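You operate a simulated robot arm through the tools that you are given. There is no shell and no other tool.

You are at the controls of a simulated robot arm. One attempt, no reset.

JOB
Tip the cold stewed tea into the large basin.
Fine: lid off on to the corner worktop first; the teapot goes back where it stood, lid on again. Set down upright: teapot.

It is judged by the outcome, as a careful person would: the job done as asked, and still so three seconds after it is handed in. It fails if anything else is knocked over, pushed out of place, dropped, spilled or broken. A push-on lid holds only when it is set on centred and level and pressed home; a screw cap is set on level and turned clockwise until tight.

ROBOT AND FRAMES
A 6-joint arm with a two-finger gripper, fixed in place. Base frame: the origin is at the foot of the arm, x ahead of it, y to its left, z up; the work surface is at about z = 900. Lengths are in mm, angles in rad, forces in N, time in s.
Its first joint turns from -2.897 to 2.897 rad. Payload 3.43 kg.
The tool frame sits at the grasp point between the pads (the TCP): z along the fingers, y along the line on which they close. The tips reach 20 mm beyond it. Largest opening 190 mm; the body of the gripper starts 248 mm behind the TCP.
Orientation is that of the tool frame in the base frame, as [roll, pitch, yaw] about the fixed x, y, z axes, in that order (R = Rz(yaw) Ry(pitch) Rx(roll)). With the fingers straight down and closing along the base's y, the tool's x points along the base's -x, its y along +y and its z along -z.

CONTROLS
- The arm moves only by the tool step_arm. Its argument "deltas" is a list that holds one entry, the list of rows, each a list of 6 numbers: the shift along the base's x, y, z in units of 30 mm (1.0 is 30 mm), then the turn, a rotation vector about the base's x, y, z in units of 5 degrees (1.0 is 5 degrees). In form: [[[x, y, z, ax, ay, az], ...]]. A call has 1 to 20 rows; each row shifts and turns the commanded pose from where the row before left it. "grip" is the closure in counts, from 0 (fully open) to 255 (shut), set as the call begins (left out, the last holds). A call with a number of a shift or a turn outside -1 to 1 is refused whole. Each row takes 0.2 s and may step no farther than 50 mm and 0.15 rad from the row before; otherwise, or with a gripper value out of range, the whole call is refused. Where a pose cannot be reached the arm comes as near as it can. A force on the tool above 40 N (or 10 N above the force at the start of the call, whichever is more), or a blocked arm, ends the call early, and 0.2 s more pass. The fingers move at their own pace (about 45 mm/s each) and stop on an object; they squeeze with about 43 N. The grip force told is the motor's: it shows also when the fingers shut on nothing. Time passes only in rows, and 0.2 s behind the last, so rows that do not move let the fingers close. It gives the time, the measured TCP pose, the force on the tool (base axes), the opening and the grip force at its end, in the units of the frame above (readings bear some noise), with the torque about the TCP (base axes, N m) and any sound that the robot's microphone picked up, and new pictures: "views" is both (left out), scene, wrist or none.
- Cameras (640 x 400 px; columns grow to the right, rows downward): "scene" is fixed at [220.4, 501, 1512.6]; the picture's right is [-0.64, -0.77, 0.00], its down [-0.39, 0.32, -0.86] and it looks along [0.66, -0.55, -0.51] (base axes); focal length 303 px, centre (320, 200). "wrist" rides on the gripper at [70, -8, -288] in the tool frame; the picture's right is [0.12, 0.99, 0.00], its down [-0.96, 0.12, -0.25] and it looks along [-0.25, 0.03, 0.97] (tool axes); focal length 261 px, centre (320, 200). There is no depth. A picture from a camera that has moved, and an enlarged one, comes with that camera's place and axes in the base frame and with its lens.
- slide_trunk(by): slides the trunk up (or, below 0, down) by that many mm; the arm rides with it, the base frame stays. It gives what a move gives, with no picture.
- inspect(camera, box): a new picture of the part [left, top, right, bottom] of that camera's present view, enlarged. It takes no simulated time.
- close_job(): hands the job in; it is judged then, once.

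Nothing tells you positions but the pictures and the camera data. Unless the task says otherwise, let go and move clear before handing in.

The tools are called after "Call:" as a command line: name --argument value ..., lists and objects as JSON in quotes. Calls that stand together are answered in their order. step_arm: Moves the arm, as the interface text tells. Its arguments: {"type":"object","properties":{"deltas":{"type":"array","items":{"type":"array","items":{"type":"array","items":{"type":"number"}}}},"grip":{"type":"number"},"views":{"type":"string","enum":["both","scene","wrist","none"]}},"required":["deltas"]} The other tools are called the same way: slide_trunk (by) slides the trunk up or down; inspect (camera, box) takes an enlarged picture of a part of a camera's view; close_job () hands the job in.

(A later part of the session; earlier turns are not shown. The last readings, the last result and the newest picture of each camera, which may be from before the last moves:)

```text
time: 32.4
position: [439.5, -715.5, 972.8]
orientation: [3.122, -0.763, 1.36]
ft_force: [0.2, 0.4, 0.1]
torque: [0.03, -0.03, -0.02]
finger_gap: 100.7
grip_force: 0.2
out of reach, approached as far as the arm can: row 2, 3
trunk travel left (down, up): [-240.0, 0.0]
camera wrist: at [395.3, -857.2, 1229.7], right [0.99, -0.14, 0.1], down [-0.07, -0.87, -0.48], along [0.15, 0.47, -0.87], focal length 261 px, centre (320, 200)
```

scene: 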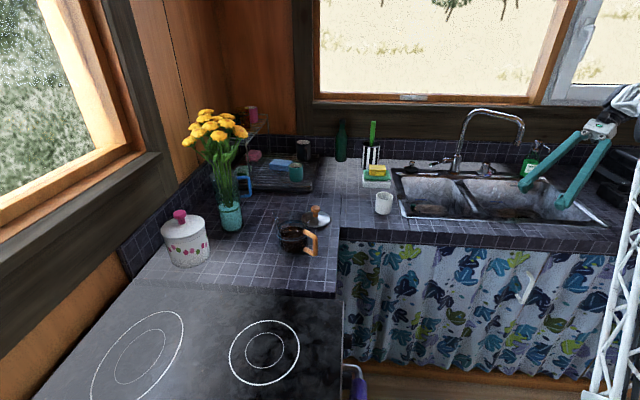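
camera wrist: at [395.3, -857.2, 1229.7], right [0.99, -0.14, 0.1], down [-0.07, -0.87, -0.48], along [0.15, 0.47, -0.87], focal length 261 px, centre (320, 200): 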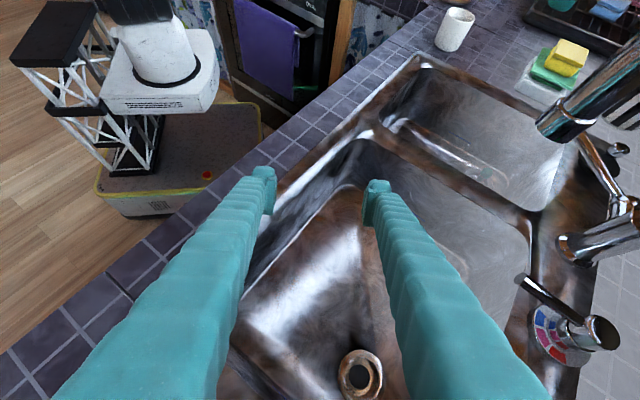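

Tilting much beyond about 124° here is out of reach, so I'll stay within that limit. Next I'll rehearse the pour in reverse: back to elev about 15° with the TCP raised, the attitude I want for gripping the pot from its handle side.

Call:
step_arm --deltas '[[[0, 0, 0, -0.978, 0.208, 0], [0, 0, 0, -0.978, 0.208, 0], [0, 0, 0, -0.978, 0.208, 0], [0, 0, 0, 0, 0, 0]]]' --views "none"

Call:
step_arm --deltas '[[[0, 0, 0.6, -0.978, 0.208, 0], [0, 0, 0.6, -0.978, 0.208, 0], [0, 0, 0.6, -0.978, 0.208, 0], [0, 0, 0.6, -0.978, 0.208, 0], [0, 0, 0.6, -0.978, 0.208, 0], [0, 0, 0.6, -0.978, 0.208, 0], [0, 0, 0.6, -0.978, 0.208, 0], [0, 0, 0.6, -0.978, 0.208, 0], [0, 0, 0, -0.978, 0.208, 0], [0, 0, 0, -0.978, 0.208, 0], [0, 0, 0, -0.978, 0.208, 0], [0, 0, 0, -0.978, 0.208, 0], [0, 0, 0, -0.978, 0.208, 0], [0, 0, 0, -0.978, 0.208, 0], [0, 0, 0, -0.978, 0.208, 0], [0, 0, 0, -0.978, 0.208, 0], [0, 0, 0, -0.978, 0.208, 0], [0, 0, 0, -0.978, 0.208, 0], [0, 0, 0, -0.978, 0.208, 0], [0, 0, 0, -0.978, 0.208, 0]]]'

```text
time: 33.4
position: [438.7, -714.3, 974.4]
orientation: [3.133, -0.51, 1.36]
ft_force: [1.0, 0.1, 0.4]
torque: [-0.05, -0.01, 0.0]
finger_gap: 100.4
grip_force: 0.1
trunk travel left (down, up): [-240.0, 0.0]
```

```text
time: 37.6
position: [438.1, -715.0, 1119.9]
orientation: [3.129, 1.233, 1.358]
ft_force: [-0.6, -0.2, 0.4]
torque: [0.08, -0.03, 0.05]
finger_gap: 100.4
grip_force: 0.1
trunk travel left (down, up): [-240.0, 0.0]
camera wrist: at [489.8, -425.1, 1147.2], right [0.98, -0.16, -0.11], down [0.09, -0.11, 0.99], along [-0.17, -0.98, -0.09], focal length 261 px, centre (320, 200)
```

scene: 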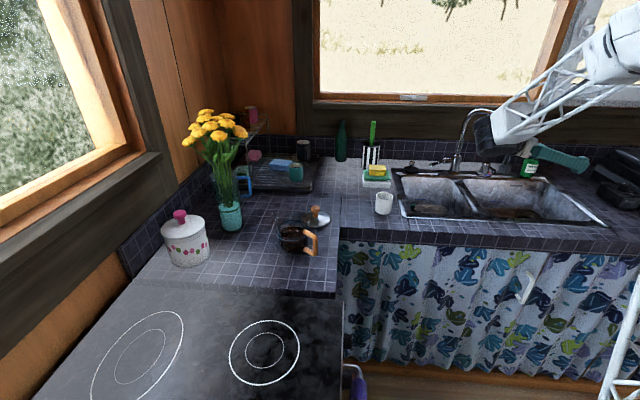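
wrist: 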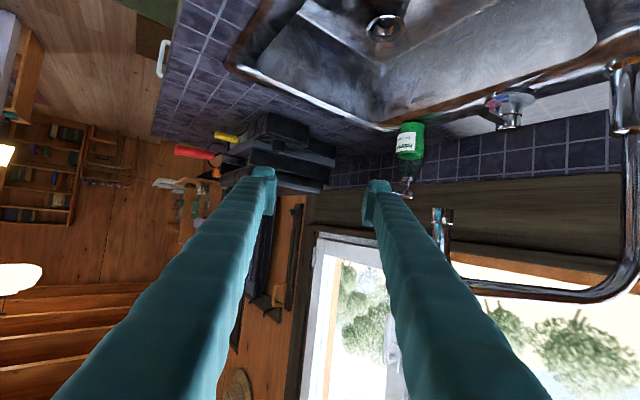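

The commanded pose follows the clamped one, and the whole tilt range from elev 19° to 119° works here. Now I'll swing back towards the pot keeping this near-horizontal tool attitude, which rehearses the carry path in reverse.

Call:
step_arm --deltas '[[[0.767, 0.66, 0, 0, 0, 0.711], [0.74, 0.687, 0, 0, 0, 0.711], [0.71, 0.713, 0, 0, 0, 0.711], [0.683, 0.73, 0, 0, 0, 0.711], [0.647, 0.753, 0, 0, 0, 0.711], [0.62, 0.77, 0, 0, 0, 0.711], [0.587, 0.79, 0, 0, 0, 0.711], [0.557, 0.807, 0, 0, 0, 0.711], [0.52, 0.823, 0, 0, 0, 0.711], [0.49, 0.837, 0, 0, 0, 0.711], [0.453, 0.85, 0, 0, 0, 0.711], [0.42, 0.86, 0, 0, 0, 0.711], [0.387, 0.87, 0, 0, 0, 0.711], [0.353, 0.88, 0, 0, 0, 0.711], [0.317, 0.89, 0, 0, 0, 0.711], [0.287, 0.89, 0, 0, 0, 0.711]]]'

```text
time: 41.0
position: [696.1, -329.4, 1119.3]
orientation: [3.133, 1.233, 2.351]
ft_force: [0.0, 0.0, -0.3]
torque: [0.0, -0.03, -0.07]
finger_gap: 100.4
grip_force: 0.0
trunk travel left (down, up): [-240.0, 0.0]
camera wrist: at [481.4, -129.7, 1146.9], right [0.67, 0.73, -0.11], down [0.14, 0.02, 0.99], along [0.73, -0.68, -0.09], focal length 261 px, centre (320, 200)
```

scene: 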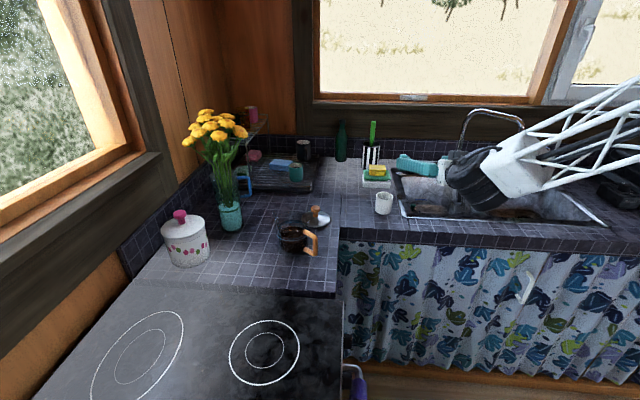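
wrist: 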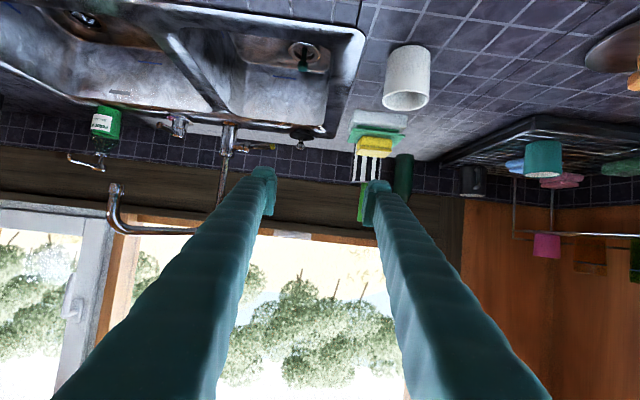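

The path is smooth and clear. I'll continue to the pre-approach point in front of the pot and open the fingers to about 140 mm.

Call:
step_arm --deltas '[[[0.247, 0.9, 0, 0, 0, 0.711], [0.217, 0.9, 0, 0, 0, 0.711], [0.177, 0.907, 0, 0, 0, 0.711], [0.147, 0.903, 0, 0, 0, 0.711], [0.11, 0.907, 0, 0, 0, 0.711], [0.08, 0.903, 0, 0, 0, 0.711], [0.043, 0.9, 0, 0, 0, 0.711], [0.013, 0.897, 0, 0, 0, 0.711], [-0.027, 0.89, 0, 0, 0, 0.711], [-0.053, 0.883, 0, 0, 0, 0.711], [-0.087, 0.877, 0, 0, 0, 0.711], [-0.12, 0.867, 0, 0, 0, 0.711], [-0.15, 0.857, 0, 0, 0, 0.711], [-0.18, 0.847, 0, 0, 0, 0.711], [-0.21, 0.833, 0, 0, 0, 0.711]]]' --grip 67

```text
time: 44.2
position: [717.5, 87.3, 1121.7]
orientation: [-3.128, 1.228, -3.04]
ft_force: [0.7, 0.2, 0.7]
torque: [-0.02, 0.01, -0.02]
finger_gap: 140.0
grip_force: 0.0
out of reach, approached as far as the arm can: row 12, 13, 14, 15
trunk travel left (down, up): [-240.0, 0.0]
camera wrist: at [425.0, 52.7, 1151.6], right [-0.13, 0.98, -0.12], down [0.08, 0.13, 0.99], along [0.99, 0.12, -0.09], focal length 261 px, centre (320, 200)
```

scene: 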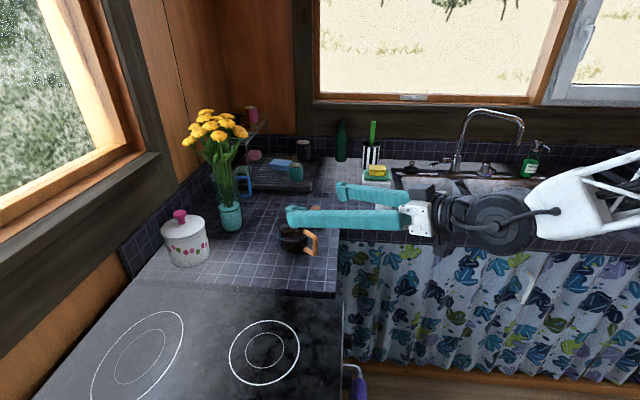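
wrist: 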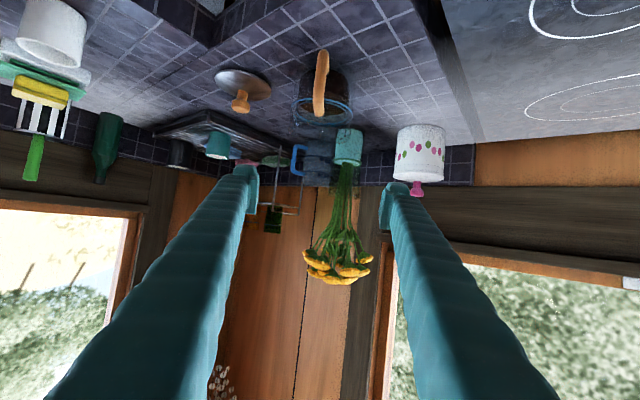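

Folded limit reached at r≈720 here, which is fine: I can come straight down over the pot with the fingers straddling it, using the trunk slide for the vertical motion. First I'll move the TCP over the pot axis at this height, align to the handle azimuth of about 8.5° and flatten to about 15°.

Call:
step_arm --deltas '[[[0.725, 0.005, 0, 0, 0, 0], [0.725, 0.005, 0, 0, 0, 0], [0.725, 0.005, 0, 0.036, -0.2475, 0.125], [0.725, 0.005, 0, 0.036, -0.2475, 0.125], [0.725, 0.005, 0, 0.036, -0.2475, 0.125], [0.725, 0.005, 0, 0.036, -0.2475, 0.125], [0, 0, 0, 0, 0, 0]]]' --grip 50

Call:
inspect --camera "wrist" --box '[230, 0, 430, 180]'

Call:
inspect --camera "scene" --box '[230, 160, 390, 270]'

```text
time: 45.8
position: [826.6, 163.1, 1108.0]
orientation: [-3.134, 1.316, -3.007]
ft_force: [0.0, -0.5, 0.1]
torque: [0.03, 0.02, -0.02]
finger_gap: 152.7
grip_force: 0.0
out of reach, approached as far as the arm can: row 1, 2, 3, 4, 5, 6
trunk travel left (down, up): [-240.0, 0.0]
camera wrist: at [535.0, 116.8, 1111.8], right [-0.16, 0.98, -0.12], down [-0.01, 0.12, 0.99], along [0.99, 0.16, -0.01], focal length 261 px, centre (320, 200)
```

scene: 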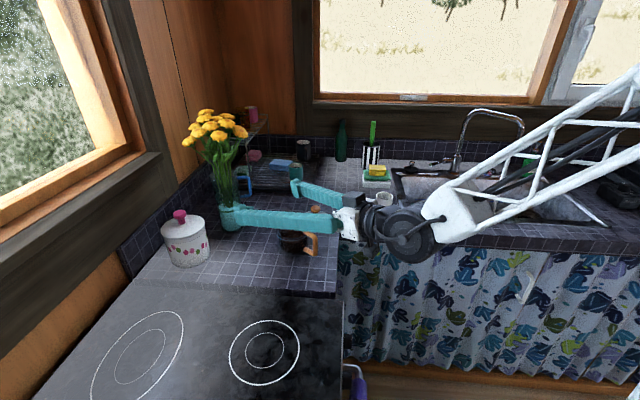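
wrist: 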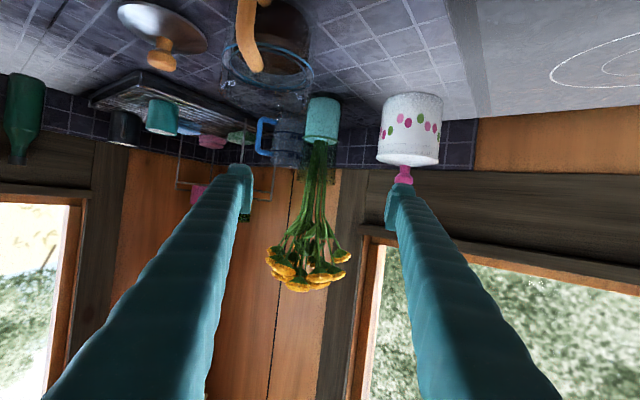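

```text
2.22 times, centred on (330, 90) of wrist
camera zoom: at [535.0, 116.8, 1111.8], right [-0.16, 0.98, -0.12], down [-0.01, 0.12, 0.99], along [0.99, 0.16, -0.01], focal length 579 px, centre (298, 444)
```

zoom: 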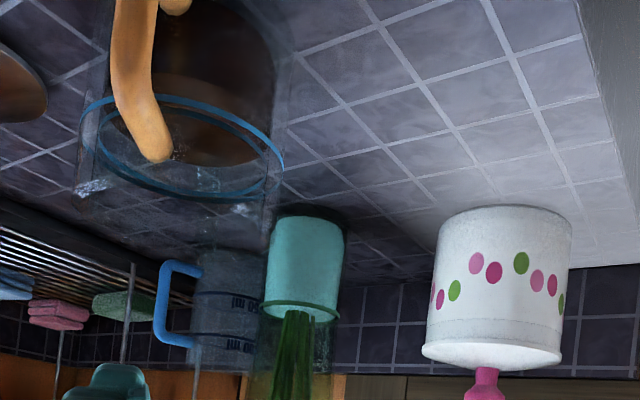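

```text
3.64 times, centred on (310, 215) of scene
camera zoom: at [220.4, 501.0, 1512.6], right [-0.64, -0.77, 0.0], down [-0.39, 0.32, -0.86], along [0.66, -0.55, -0.51], focal length 1102 px, centre (356, 146)
```

zoom: 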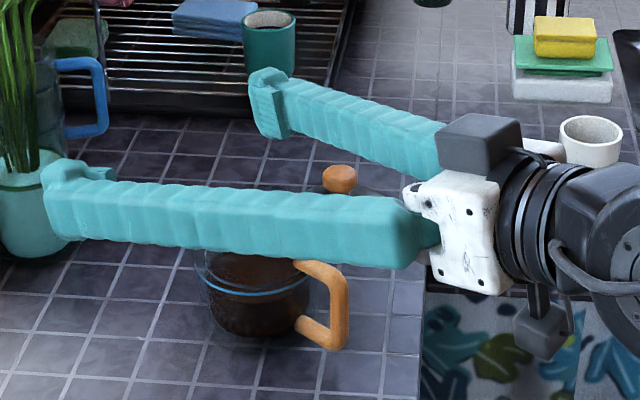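

The arm drifted to (827, 163, 1108), still clear of everything, because the tool nearly lines up with the forearm when the trunk is high. I'll back off upwards, tip the tool down more, and then lower the trunk so the wrist bends comfortably.

Call:
step_arm --deltas '[[[-0.3, -0.3, 0.8, -0.134, 0.991, 0], [-0.5, -0.4, 0.9, -0.134, 0.991, 0], [-0.5, -0.4, 0.9, -0.134, 0.991, 0], [-0.5, -0.4, 0.9, -0.134, 0.991, 0], [-0.5, -0.4, 0.9, -0.134, 0.991, 0], [-0.5, -0.4, 0.9, -0.134, 0.991, 0], [0, 0, 0, 0, 0, 0]]]'

```text
time: 47.6
position: [789.5, -25.7, 1276.1]
orientation: [-2.625, 0.881, -2.748]
ft_force: [0.6, -0.6, -0.3]
torque: [0.01, 0.02, 0.0]
finger_gap: 152.9
grip_force: 0.0
out of reach, approached as far as the arm can: row 3, 4, 5
trunk travel left (down, up): [-240.0, 0.0]
stopped in row 7: the arm was blocked; the commanded pose is now the measured one
camera wrist: at [515.7, 5.0, 1383.9], right [-0.05, 0.91, -0.4], down [0.37, 0.39, 0.84], along [0.93, -0.1, -0.36], focal length 261 px, centre (320, 200)
```

scene: 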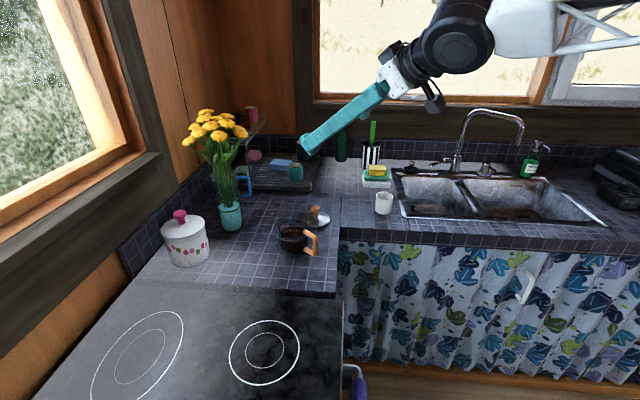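
wrist: 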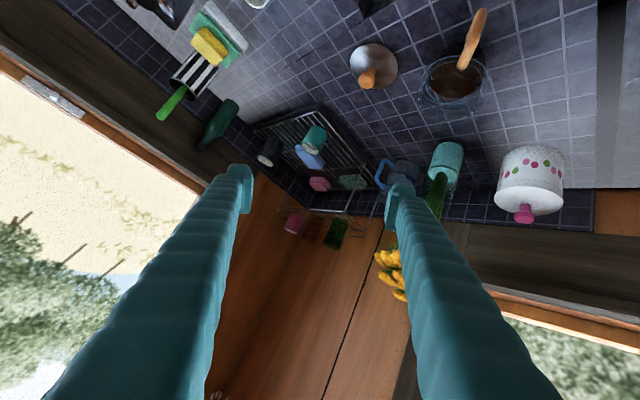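

The wrist went through its singular region and stopped short at (790, -26, 1276), touching nothing. I'll tip the tool further down to leave that region, then straighten the roll.

Call:
step_arm --deltas '[[[0, 0, 0.2, 0.239, 0.971, 0], [0, 0, 0.2, 0.239, 0.971, 0], [0, 0, 0.2, 0.239, 0.971, 0], [0, 0, 0.2, 0.239, 0.971, 0], [0, 0, 0, 0, 0, 0]]]'

```text
time: 48.8
position: [789.5, -26.4, 1300.2]
orientation: [-2.873, 0.582, -2.914]
ft_force: [1.0, 1.1, 0.1]
torque: [0.02, 0.02, -0.01]
finger_gap: 152.8
grip_force: 0.0
trunk travel left (down, up): [-240.0, 0.0]
camera wrist: at [567.5, -7.8, 1495.5], right [-0.17, 0.94, -0.29], down [0.63, 0.33, 0.7], along [0.76, -0.06, -0.65], focal length 261 px, centre (320, 200)
```

scene: 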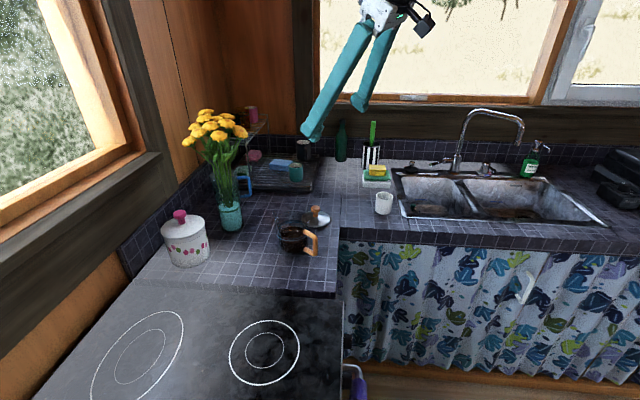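
wrist: 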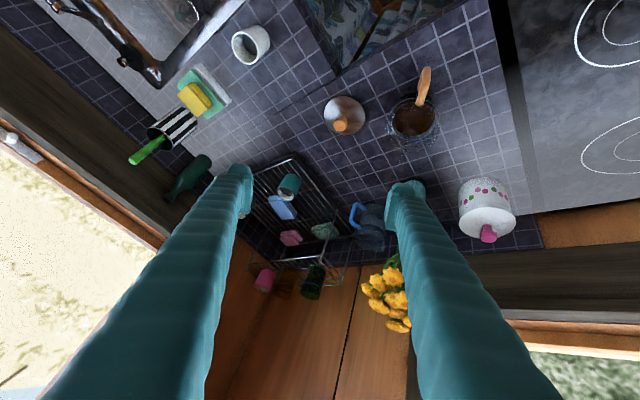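

That worked: no limit message and the tool is moving freely. I'll remove the 22° roll, then yaw to the pot's handle azimuth of about 8.5°.

Call:
step_arm --deltas '[[[0, 0, 0, 0.634, -0.153, -0.886], [0, 0, 0, 0.634, -0.153, -0.886], [0, 0, 0, 0.634, -0.153, -0.886], [0, 0, 0, 0.634, -0.153, -0.886], [-0.2, 0.67, 0, 0, 0, 0.88], [-0.2, 0.67, 0, 0, 0, 0.88], [-0.2, 0.67, 0, 0, 0, 0.88], [-0.2, 0.67, 0, 0, 0, 0.88], [-0.2, 0.67, 0, 0, 0, 0.88], [0, 0, 0, 0, 0, 0]]]'

```text
time: 51.0
position: [758.7, 74.9, 1302.0]
orientation: [-3.139, 0.636, -2.993]
ft_force: [-0.1, 0.4, -0.2]
torque: [-0.02, -0.03, -0.03]
finger_gap: 153.1
grip_force: 0.1
trunk travel left (down, up): [-240.0, 0.0]
camera wrist: at [534.9, 32.9, 1490.5], right [-0.24, 0.97, -0.07], down [0.6, 0.21, 0.77], along [0.76, 0.14, -0.63], focal length 261 px, centre (320, 200)
```

scene: 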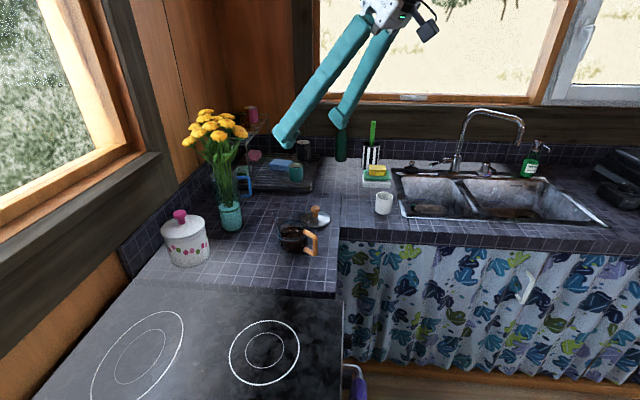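
wrist: 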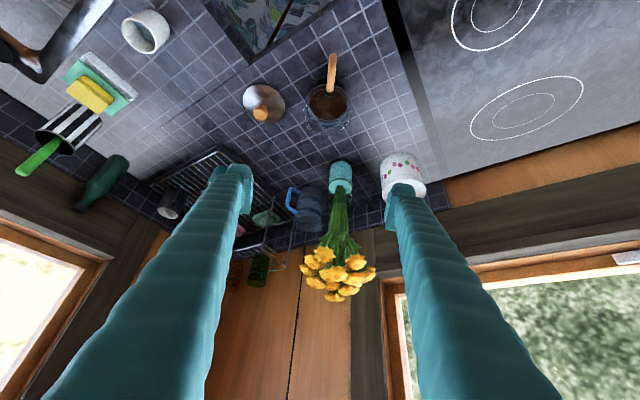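

The tool is clean now: azimuth 8.5°, pointing 54° below horizontal, at (759, 75, 1302). I'll grip the pot with the trunk low and the tool at about 45°, which keeps the wrist away from its singularity. Lowering the trunk in stages now.

Call:
slide_trunk --by -120

Call:
slide_trunk --by -90

Call:
step_arm --deltas '[[[0, 0, 0, 0, 0, 0]]]'

```text
time: 52.5
position: [759.1, 73.9, 1181.1]
orientation: [-3.141, 0.635, -2.993]
ft_force: [0.2, -0.5, 0.6]
torque: [0.0, 0.01, -0.04]
finger_gap: 152.6
grip_force: 0.1
trunk travel left (down, up): [-120.0, 120.0]
```

```text
time: 53.8
position: [757.3, 74.9, 1091.8]
orientation: [-3.141, 0.637, -2.993]
ft_force: [0.5, -0.1, -0.6]
torque: [0.0, -0.01, 0.02]
finger_gap: 152.8
grip_force: 0.0
trunk travel left (down, up): [-30.0, 210.0]
```

```text
time: 54.2
position: [757.7, 74.3, 1092.0]
orientation: [-3.14, 0.636, -2.994]
ft_force: [0.4, -1.4, 0.1]
torque: [-0.02, -0.03, 0.02]
finger_gap: 152.8
grip_force: 0.0
trunk travel left (down, up): [-30.0, 210.0]
camera wrist: at [535.0, 32.9, 1280.5], right [-0.24, 0.97, -0.07], down [0.6, 0.21, 0.77], along [0.76, 0.14, -0.63], focal length 261 px, centre (320, 200)
```

scene: 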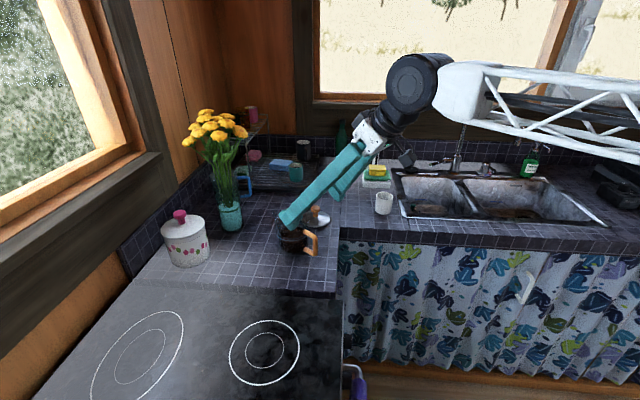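
wrist: 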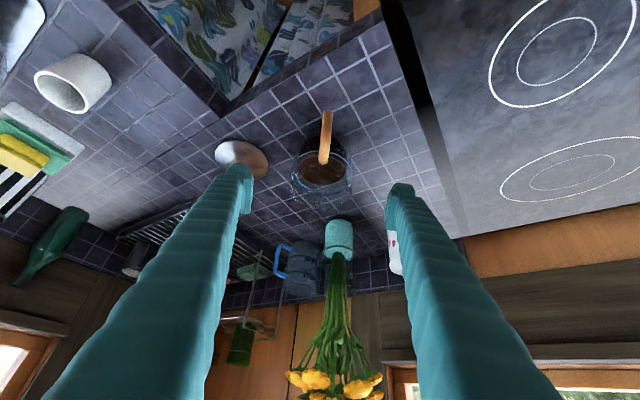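

The pot and handle sit neatly between the fingers in the wrist view, and the forearm is now roughly level. I'll flatten the tool to 45° while moving the TCP above the pot axis.

Call:
step_arm --deltas '[[[0.75, 0.114, -0.2, 0.0637, -0.4253, 0], [0.75, 0.114, -0.2, 0.0637, -0.4253, 0], [0.75, 0.114, -0.2, 0.0637, -0.4253, 0], [0.75, 0.114, -0.2, 0.0637, -0.4253, 0], [0, 0, 0, 0, 0, 0]]]'

Call:
inspect --camera "wrist" --box '[220, 60, 420, 220]'

Call:
inspect --camera "scene" --box '[230, 140, 390, 270]'

```text
time: 55.4
position: [847.1, 88.1, 1067.2]
orientation: [-3.14, 0.785, -2.993]
ft_force: [0.4, 0.0, 0.1]
torque: [0.02, 0.02, 0.01]
finger_gap: 152.8
grip_force: 0.0
trunk travel left (down, up): [-30.0, 210.0]
camera wrist: at [598.8, 42.4, 1220.2], right [-0.23, 0.97, -0.09], down [0.48, 0.19, 0.86], along [0.85, 0.15, -0.51], focal length 261 px, centre (320, 200)
```

scene: 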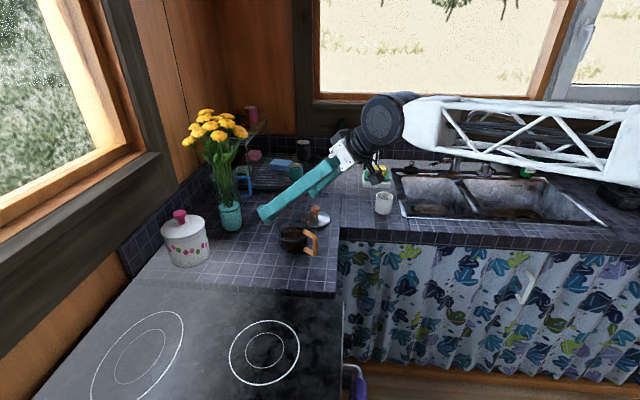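
wrist: 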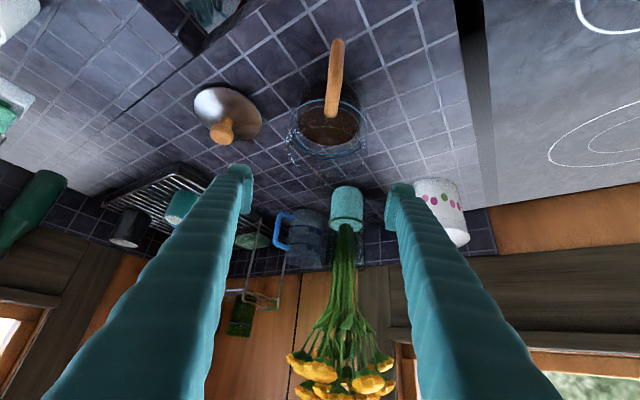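

```text
2.50 times, centred on (320, 140) of wrist
camera zoom: at [598.8, 42.4, 1220.2], right [-0.23, 0.97, -0.09], down [0.48, 0.19, 0.86], along [0.85, 0.15, -0.51], focal length 652 px, centre (320, 350)
```

zoom: 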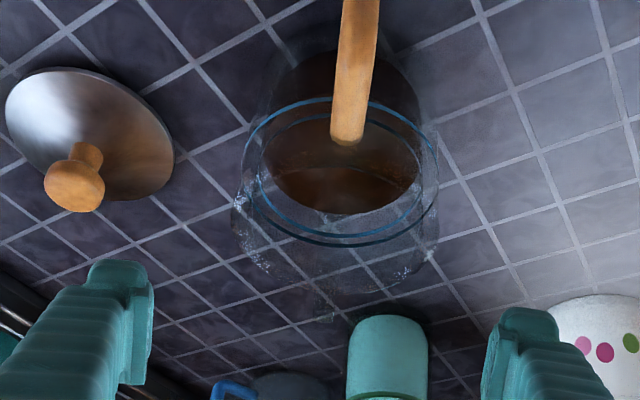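

```text
3.08 times, centred on (310, 205) of scene
camera zoom: at [220.4, 501.0, 1512.6], right [-0.64, -0.77, 0.0], down [-0.39, 0.32, -0.86], along [0.66, -0.55, -0.51], focal length 932 px, centre (351, 185)
```

zoom: 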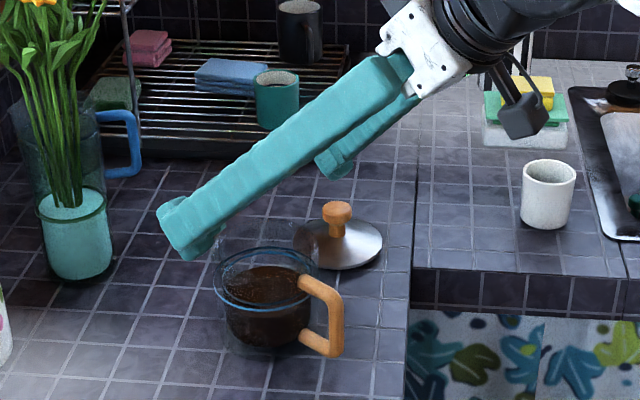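

All reachable, and the TCP is centred over the pot with 24 mm clearance either side. I'll use the last of the trunk travel and then step down with the arm, checking as I go.

Call:
slide_trunk --by -30

Call:
step_arm --deltas '[[[0, 0, -0.4, 0, 0, 0], [0, 0, -0.4, 0, 0, 0], [0, 0, 0, 0, 0, 0]]]' --views "scene"

```text
time: 56.1
position: [848.5, 86.5, 1037.6]
orientation: [-3.142, 0.784, -2.992]
ft_force: [0.7, -0.9, -0.4]
torque: [-0.01, 0.01, -0.05]
finger_gap: 152.7
grip_force: 0.0
trunk travel left (down, up): [0.0, 240.0]
```

```text
time: 56.9
position: [847.4, 87.7, 1013.0]
orientation: [-3.139, 0.784, -2.994]
ft_force: [-0.2, 0.0, 0.2]
torque: [0.02, -0.01, 0.02]
finger_gap: 152.7
grip_force: 0.0
trunk travel left (down, up): [0.0, 240.0]
```

scene: 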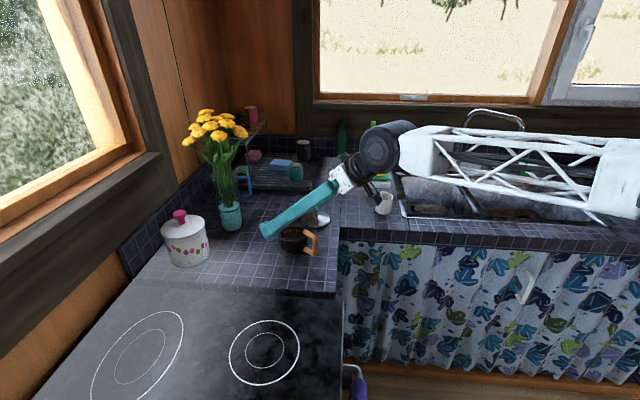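

Call:
step_arm --deltas '[[[0.02, 0, -0.4, 0, 0, 0], [0, 0, -0.4, 0, 0, 0], [0, 0, -0.4, 0, 0, 0], [0, 0, 0, 0, 0, 0]]]' --views "both"

Call:
inspect --camera "wrist" --box '[220, 40, 420, 220]'

Call:
inspect --camera "scene" --box '[240, 170, 360, 270]'

```text
time: 57.9
position: [847.6, 87.9, 975.6]
orientation: [-3.139, 0.785, -2.993]
ft_force: [0.0, -0.5, -0.1]
torque: [-0.01, -0.03, -0.02]
finger_gap: 152.6
grip_force: 0.1
trunk travel left (down, up): [0.0, 240.0]
camera wrist: at [598.9, 42.4, 1129.5], right [-0.23, 0.97, -0.09], down [0.48, 0.19, 0.86], along [0.85, 0.15, -0.51], focal length 261 px, centre (320, 200)
```

scene: 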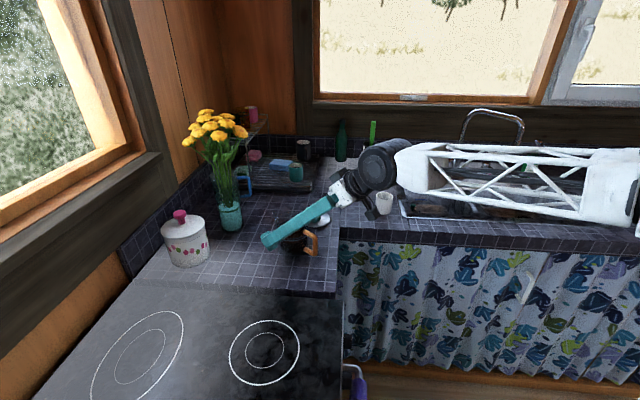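
wrist: 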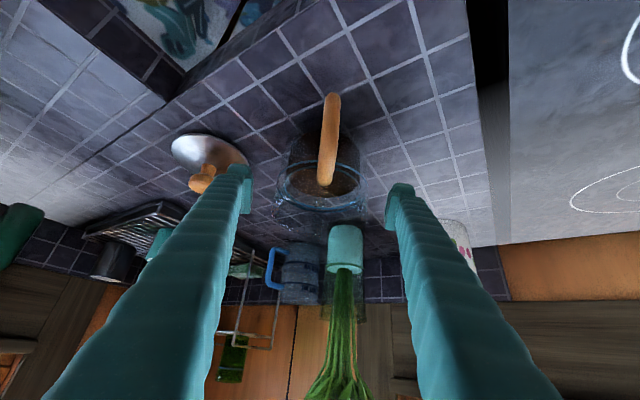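

```text
2.22 times, centred on (320, 130) of wrist
camera zoom: at [598.9, 42.4, 1129.5], right [-0.23, 0.97, -0.09], down [0.48, 0.19, 0.86], along [0.85, 0.15, -0.51], focal length 579 px, centre (320, 356)
```

zoom: 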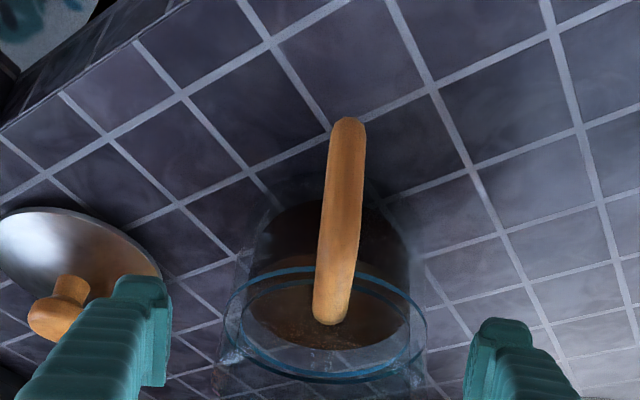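

```text
4.00 times, centred on (300, 220) of scene
camera zoom: at [220.4, 501.0, 1512.6], right [-0.64, -0.77, 0.0], down [-0.39, 0.32, -0.86], along [0.66, -0.55, -0.51], focal length 1212 px, centre (400, 120)
```

zoom: 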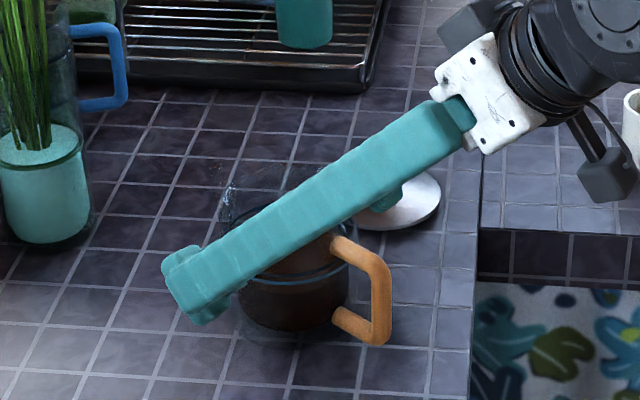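

Clear on all sides; the lid has about 19 mm of clearance from the finger. I'll descend the last 36 mm to grip height.

Call:
step_arm --deltas '[[[0, 0, -0.4, 0, 0, 0], [0, 0, -0.4, 0, 0, 0], [0, 0, -0.4, 0, 0, 0], [0, 0, 0, 0, 0, 0]]]' --views "wrist"

Call:
inspect --camera "scene" --box '[240, 170, 360, 270]'

```text
time: 58.9
position: [847.8, 88.8, 940.4]
orientation: [-3.14, 0.785, -2.992]
ft_force: [0.5, 0.5, -0.2]
torque: [0.02, 0.03, -0.01]
finger_gap: 152.6
grip_force: 0.1
trunk travel left (down, up): [0.0, 240.0]
camera wrist: at [599.0, 43.0, 1093.7], right [-0.23, 0.97, -0.09], down [0.48, 0.19, 0.86], along [0.85, 0.15, -0.51], focal length 261 px, centre (320, 200)
```

wrist: 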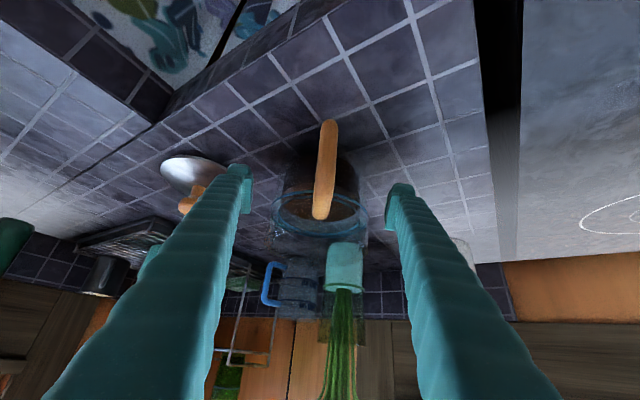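

```text
4.00 times, centred on (300, 220) of scene
camera zoom: at [220.4, 501.0, 1512.6], right [-0.64, -0.77, 0.0], down [-0.39, 0.32, -0.86], along [0.66, -0.55, -0.51], focal length 1212 px, centre (400, 120)
```

zoom: 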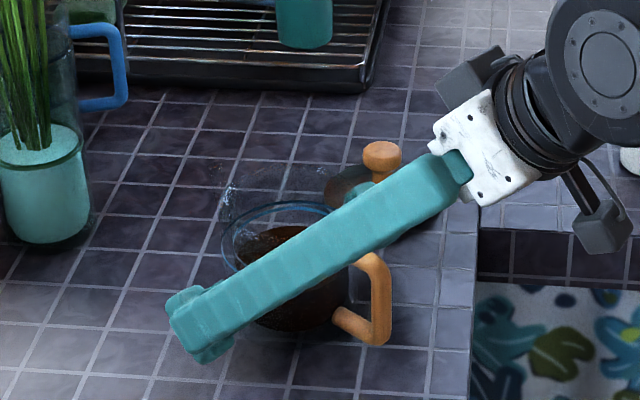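

The pads straddle the body at mid-height with the handle between the fingers. I'll close on the body and hold.

Call:
step_arm --deltas '[[[0, 0, 0, 0, 0, 0], [0, 0, 0, 0, 0, 0], [0, 0, 0, 0, 0, 0], [0, 0, 0, 0, 0, 0], [0, 0, 0, 0, 0, 0]]]' --grip 255

Call:
inspect --camera "scene" --box '[240, 170, 360, 270]'

Call:
inspect --camera "wrist" --box '[220, 80, 420, 260]'

```text
time: 60.1
position: [846.1, 88.7, 940.9]
orientation: [-3.14, 0.785, -2.991]
ft_force: [-0.8, 1.4, 1.2]
torque: [0.0, 0.01, -0.03]
finger_gap: 107.3
grip_force: 42.9
trunk travel left (down, up): [0.0, 240.0]
camera wrist: at [598.9, 43.1, 1093.9], right [-0.23, 0.97, -0.09], down [0.48, 0.19, 0.86], along [0.85, 0.15, -0.51], focal length 261 px, centre (320, 200)
```

scene: 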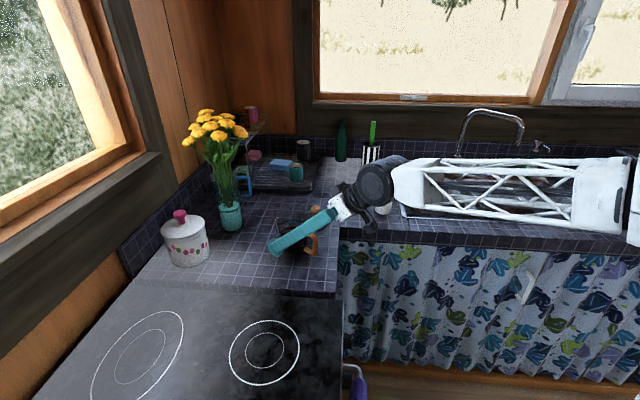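
wrist: 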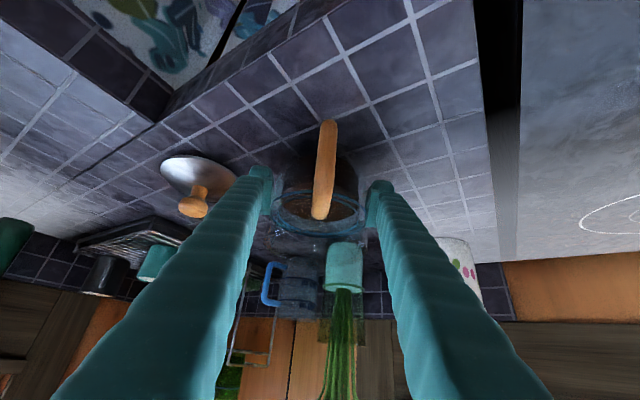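

```text
4.00 times, centred on (300, 220) of scene
camera zoom: at [220.4, 501.0, 1512.6], right [-0.64, -0.77, 0.0], down [-0.39, 0.32, -0.86], along [0.66, -0.55, -0.51], focal length 1212 px, centre (400, 120)
```

zoom: 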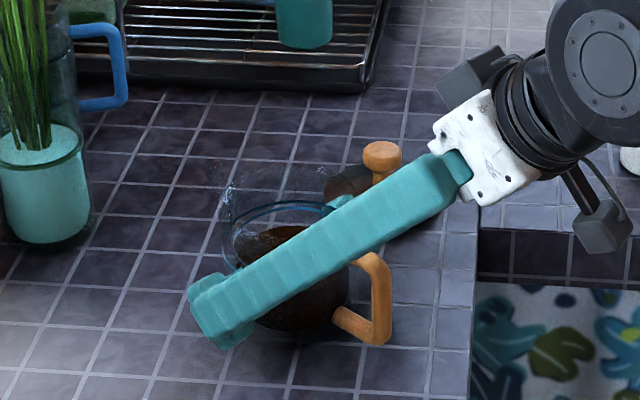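

```text
2.22 times, centred on (320, 170) of wrist
camera zoom: at [598.9, 43.1, 1093.9], right [-0.23, 0.97, -0.09], down [0.48, 0.19, 0.86], along [0.85, 0.15, -0.51], focal length 579 px, centre (320, 267)
```

zoom: 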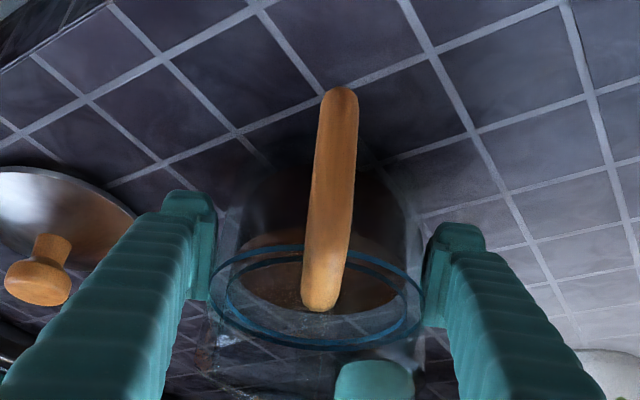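

The body is gripped firmly (gap 107 mm, 43 N). I'll lift by 20 mm with the trunk and check the weight and that nothing slips.

Call:
slide_trunk --by 20

Call:
inspect --camera "scene" --box '[240, 170, 360, 270]'

Call:
inspect --camera "wrist" --box '[220, 80, 420, 260]'

```text
time: 60.8
position: [848.7, 87.9, 960.7]
orientation: [-3.14, 0.787, -2.993]
ft_force: [0.1, 0.1, -5.7]
torque: [0.02, -0.03, 0.0]
finger_gap: 107.5
grip_force: 42.6
trunk travel left (down, up): [-20.0, 220.0]
```

```text
4.00 times, centred on (300, 220) of scene
camera zoom: at [220.4, 501.0, 1512.6], right [-0.64, -0.77, 0.0], down [-0.39, 0.32, -0.86], along [0.66, -0.55, -0.51], focal length 1212 px, centre (400, 120)
```

zoom: 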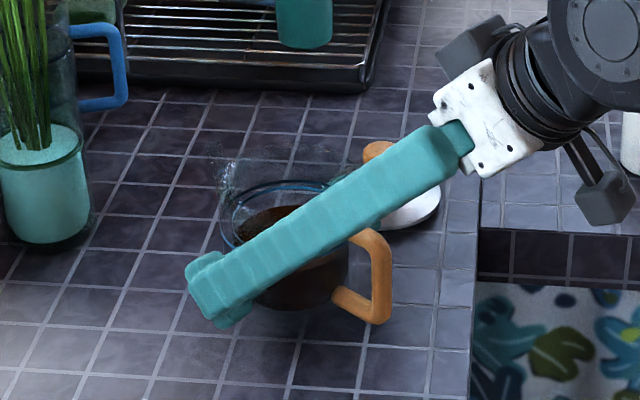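

```text
2.22 times, centred on (320, 170) of wrist
camera zoom: at [599.1, 42.9, 1113.6], right [-0.23, 0.97, -0.09], down [0.48, 0.19, 0.85], along [0.85, 0.15, -0.51], focal length 579 px, centre (320, 267)
```

zoom: 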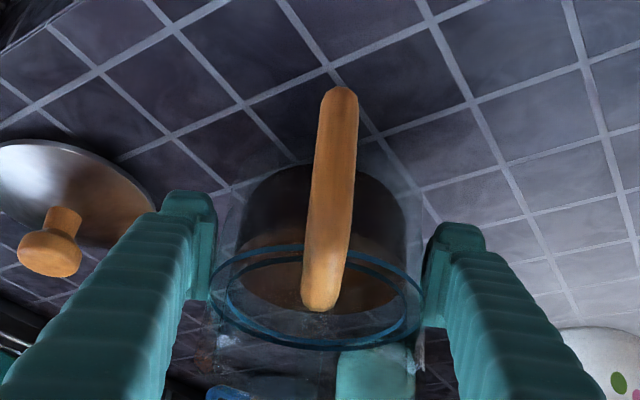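

The pot weighs about 5.7 N in the grip with no torque, so it is lifted level and balanced. I'll raise it the rest of the way with the trunk.

Call:
slide_trunk --by 100

Call:
slide_trunk --by 120

Call:
step_arm --deltas '[[[0, 0, 0, 0, 0, 0]]]'

```text
time: 62.1
position: [847.9, 88.6, 1060.7]
orientation: [-3.141, 0.786, -2.994]
ft_force: [-0.4, 0.4, -4.6]
torque: [0.06, -0.04, 0.0]
finger_gap: 107.1
grip_force: 42.8
trunk travel left (down, up): [-120.0, 120.0]
```

```text
time: 63.6
position: [847.9, 88.7, 1180.2]
orientation: [-3.141, 0.786, -2.993]
ft_force: [0.0, -0.2, -5.9]
torque: [-0.02, -0.08, 0.03]
finger_gap: 107.5
grip_force: 43.9
trunk travel left (down, up): [-240.0, 0.0]
```

```text
time: 64.0
position: [847.9, 89.1, 1180.0]
orientation: [-3.138, 0.785, -2.993]
ft_force: [-0.1, -0.2, -5.1]
torque: [0.03, -0.02, -0.04]
finger_gap: 107.3
grip_force: 43.0
trunk travel left (down, up): [-240.0, 0.0]
camera wrist: at [599.2, 43.0, 1333.7], right [-0.23, 0.97, -0.09], down [0.48, 0.19, 0.85], along [0.85, 0.15, -0.51], focal length 261 px, centre (320, 200)
```

scene: 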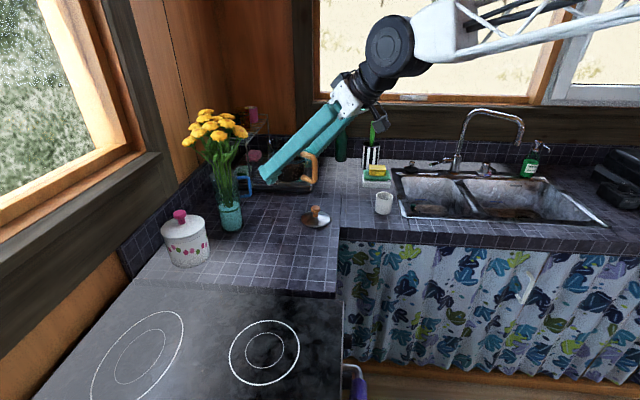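
wrist: 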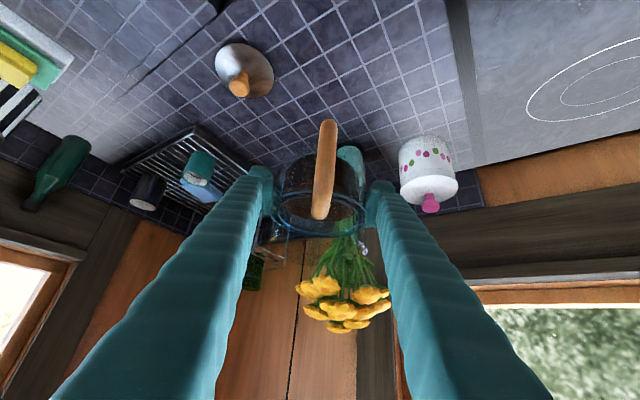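

The full pot hangs level at z=1180, clear of the vase and lid. I'll swing it around the base towards the large basin, keeping the arm shape fixed.

Call:
step_arm --deltas '[[[0.043, -0.494, 0, 0, 0, -0.2], [0.043, -0.494, 0, 0, 0, -0.2], [0.0517, -0.9906, 0, 0, 0, -0.4], [0.0171, -0.9918, 0, 0, 0, -0.4], [-0.0175, -0.9918, 0, 0, 0, -0.4], [-0.0521, -0.9906, 0, 0, 0, -0.4], [-0.0866, -0.9882, 0, 0, 0, -0.4], [-0.1211, -0.9846, 0, 0, 0, -0.4], [-0.1554, -0.9798, 0, 0, 0, -0.4], [-0.1895, -0.9737, 0, 0, 0, -0.4], [-0.2233, -0.9665, 0, 0, 0, -0.4], [-0.2569, -0.9582, 0, 0, 0, -0.4], [-0.2902, -0.9486, 0, 0, 0, -0.4], [-0.3231, -0.9379, 0, 0, 0, -0.4], [-0.3557, -0.926, 0, 0, 0, -0.4], [-0.3878, -0.9131, 0, 0, 0, -0.4]]]'

```text
time: 67.4
position: [778.8, -346.6, 1180.3]
orientation: [-3.141, 0.785, 2.768]
ft_force: [-0.2, 0.2, -6.2]
torque: [-0.08, -0.02, -0.06]
finger_gap: 106.9
grip_force: 43.1
trunk travel left (down, up): [-240.0, 0.0]
camera wrist: at [541.5, -261.6, 1334.1], right [0.29, 0.95, -0.09], down [0.51, -0.08, 0.85], along [0.81, -0.29, -0.51], focal length 261 px, centre (320, 200)
```

scene: 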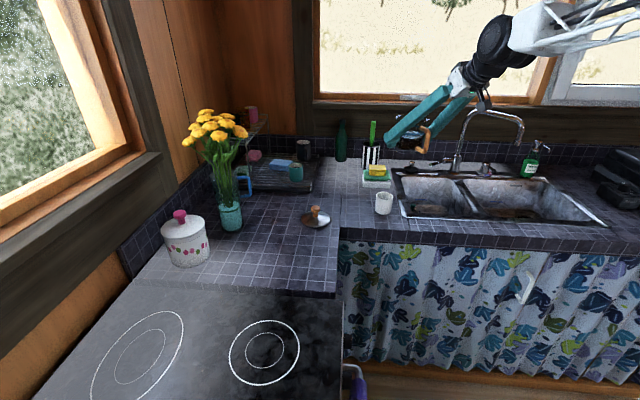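
wrist: 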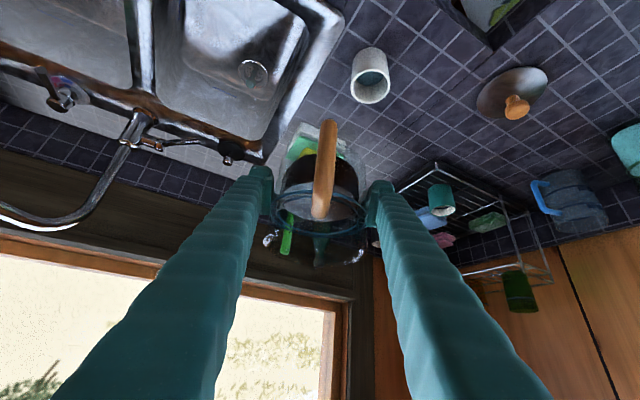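

The weight is steady and the pot upright. I'll continue the swing, drawing in 20 mm to give the faucet spout, whose tip is near (587, -752, 1109), extra clearance.

Call:
step_arm --deltas '[[[-0.5247, -0.846, 0, 0, 0, -0.4], [-0.554, -0.8272, 0, 0, 0, -0.4], [-0.5824, -0.8073, 0, 0, 0, -0.4], [-0.6103, -0.7865, 0, 0, 0, -0.4], [-0.6374, -0.7647, 0, 0, 0, -0.4], [-0.6637, -0.7419, 0, 0, 0, -0.4], [-0.6892, -0.7183, 0, 0, 0, -0.4], [-0.7138, -0.6939, 0, 0, 0, -0.4], [-0.6612, -0.7088, 0, 0, 0, -0.4], [-0.6855, -0.6852, 0, 0, 0, -0.4], [-0.709, -0.6609, 0, 0, 0, -0.4], [-0.7316, -0.6358, 0, 0, 0, -0.4], [-0.7533, -0.6098, 0, 0, 0, -0.4], [-0.7742, -0.5832, 0, 0, 0, -0.4], [-0.7941, -0.5558, 0, 0, 0, -0.4], [-0.813, -0.5277, 0, 0, 0, -0.4]]]'

```text
time: 70.8
position: [451.8, -682.5, 1182.0]
orientation: [-3.138, 0.785, 2.208]
ft_force: [0.9, 1.0, -6.1]
torque: [-0.08, 0.01, -0.03]
finger_gap: 107.2
grip_force: 43.4
trunk travel left (down, up): [-240.0, 0.0]
camera wrist: at [296.3, -483.4, 1334.2], right [0.75, 0.66, -0.09], down [0.39, -0.34, 0.85], along [0.53, -0.67, -0.51], focal length 261 px, centre (320, 200)
```

scene: 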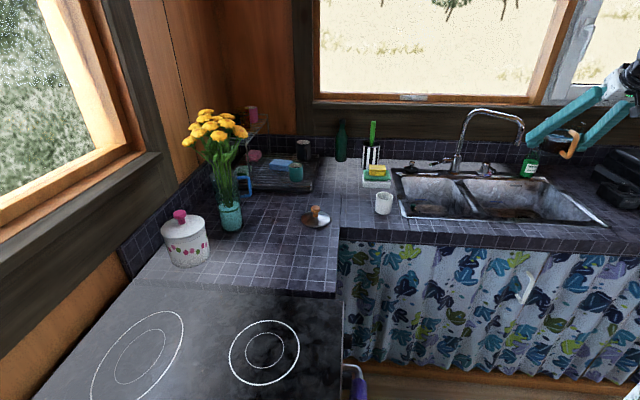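
wrist: 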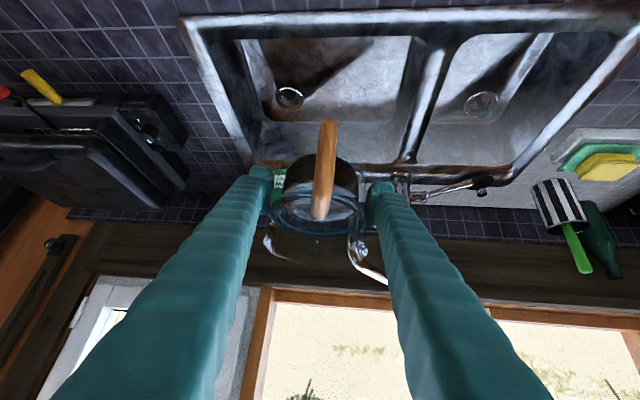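

The pot is at the front of the large basin, still upright and steady. I'll now yaw it about its own axis so the spout points along the basin, while easing further over it.

Call:
step_arm --deltas '[[[0, -0.1, 0, 0, 0, -0.6], [0, -0.12, 0, 0, 0, -1], [0, -0.12, 0, 0, 0, -1], [0, -0.12, 0, 0, 0, -1], [0, -0.12, 0, 0, 0, -1], [0, -0.12, 0, 0, 0, -1], [0, -0.12, 0, 0, 0, -1], [0, -0.12, 0, 0, 0, -1], [0, -0.12, 0, 0, 0, -1], [0, -0.12, 0, 0, 0, -1], [0, -0.12, 0, 0, 0, -1], [0, -0.12, 0, 0, 0, -1], [0, 0, 0, 0, 0, 0]]]'

```text
time: 73.6
position: [451.5, -724.2, 1181.0]
orientation: [-3.139, 0.786, 1.196]
ft_force: [-1.1, 0.8, -5.4]
torque: [-0.04, 0.07, -0.01]
finger_gap: 107.3
grip_force: 43.0
trunk travel left (down, up): [-240.0, 0.0]
camera wrist: at [538.1, -487.1, 1333.9], right [0.95, -0.29, -0.09], down [-0.08, -0.51, 0.85], along [-0.29, -0.81, -0.51], focal length 261 px, centre (320, 200)
```

scene: 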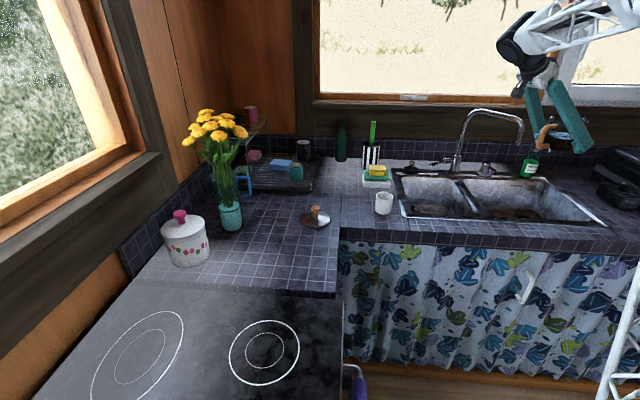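
wrist: 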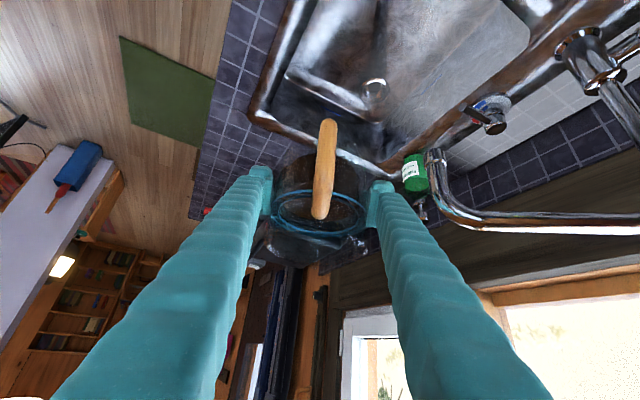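

The spout now points along the basin and the faucet tip is about 70 mm clear of the nearer finger. I'll finish the yaw to azimuth -128° and lower the pot to about z=1022 over the basin.

Call:
step_arm --deltas '[[[0.12, -0.04, 0, 0, 0, -0.825], [0.12, -0.04, 0, 0, 0, -0.825], [0.12, -0.04, -0.4, 0, 0, -0.825], [0.12, -0.04, -0.8, 0, 0, -0.825], [0, 0, -0.9, 0, 0, 0], [0, 0, -0.9, 0, 0, 0], [0, 0, -0.9, 0, 0, 0], [0, 0, -0.9, 0, 0, 0], [0, 0, -0.5, 0, 0, 0], [0, 0, 0, 0, 0, 0]]]'

```text
time: 75.8
position: [464.9, -728.5, 1021.8]
orientation: [-3.141, 0.786, 0.907]
ft_force: [-0.1, -0.2, -6.0]
torque: [-0.07, 0.03, -0.01]
finger_gap: 106.8
grip_force: 42.5
trunk travel left (down, up): [-240.0, 0.0]
camera wrist: at [615.9, -525.6, 1174.7], right [0.83, -0.55, -0.09], down [-0.22, -0.47, 0.86], along [-0.51, -0.69, -0.51], focal length 261 px, centre (320, 200)
```

scene: 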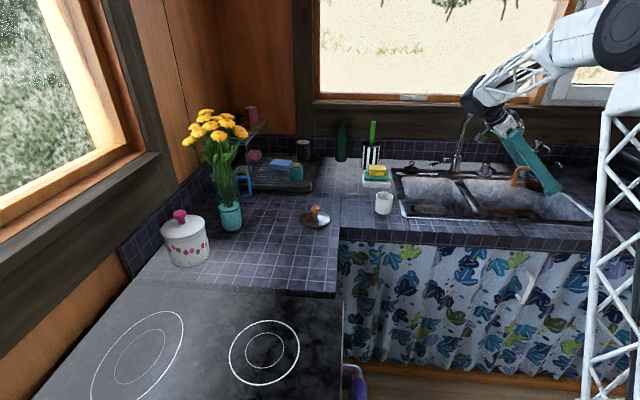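
wrist: 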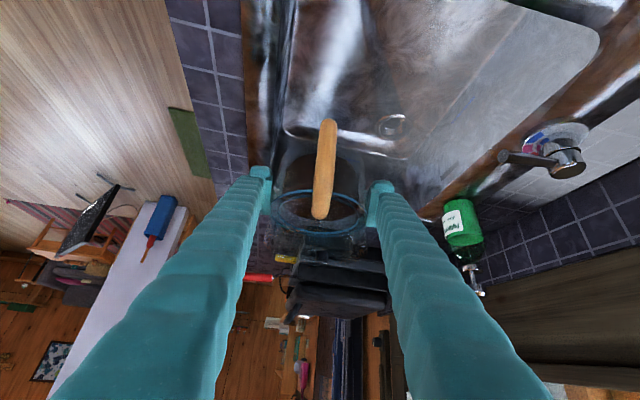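

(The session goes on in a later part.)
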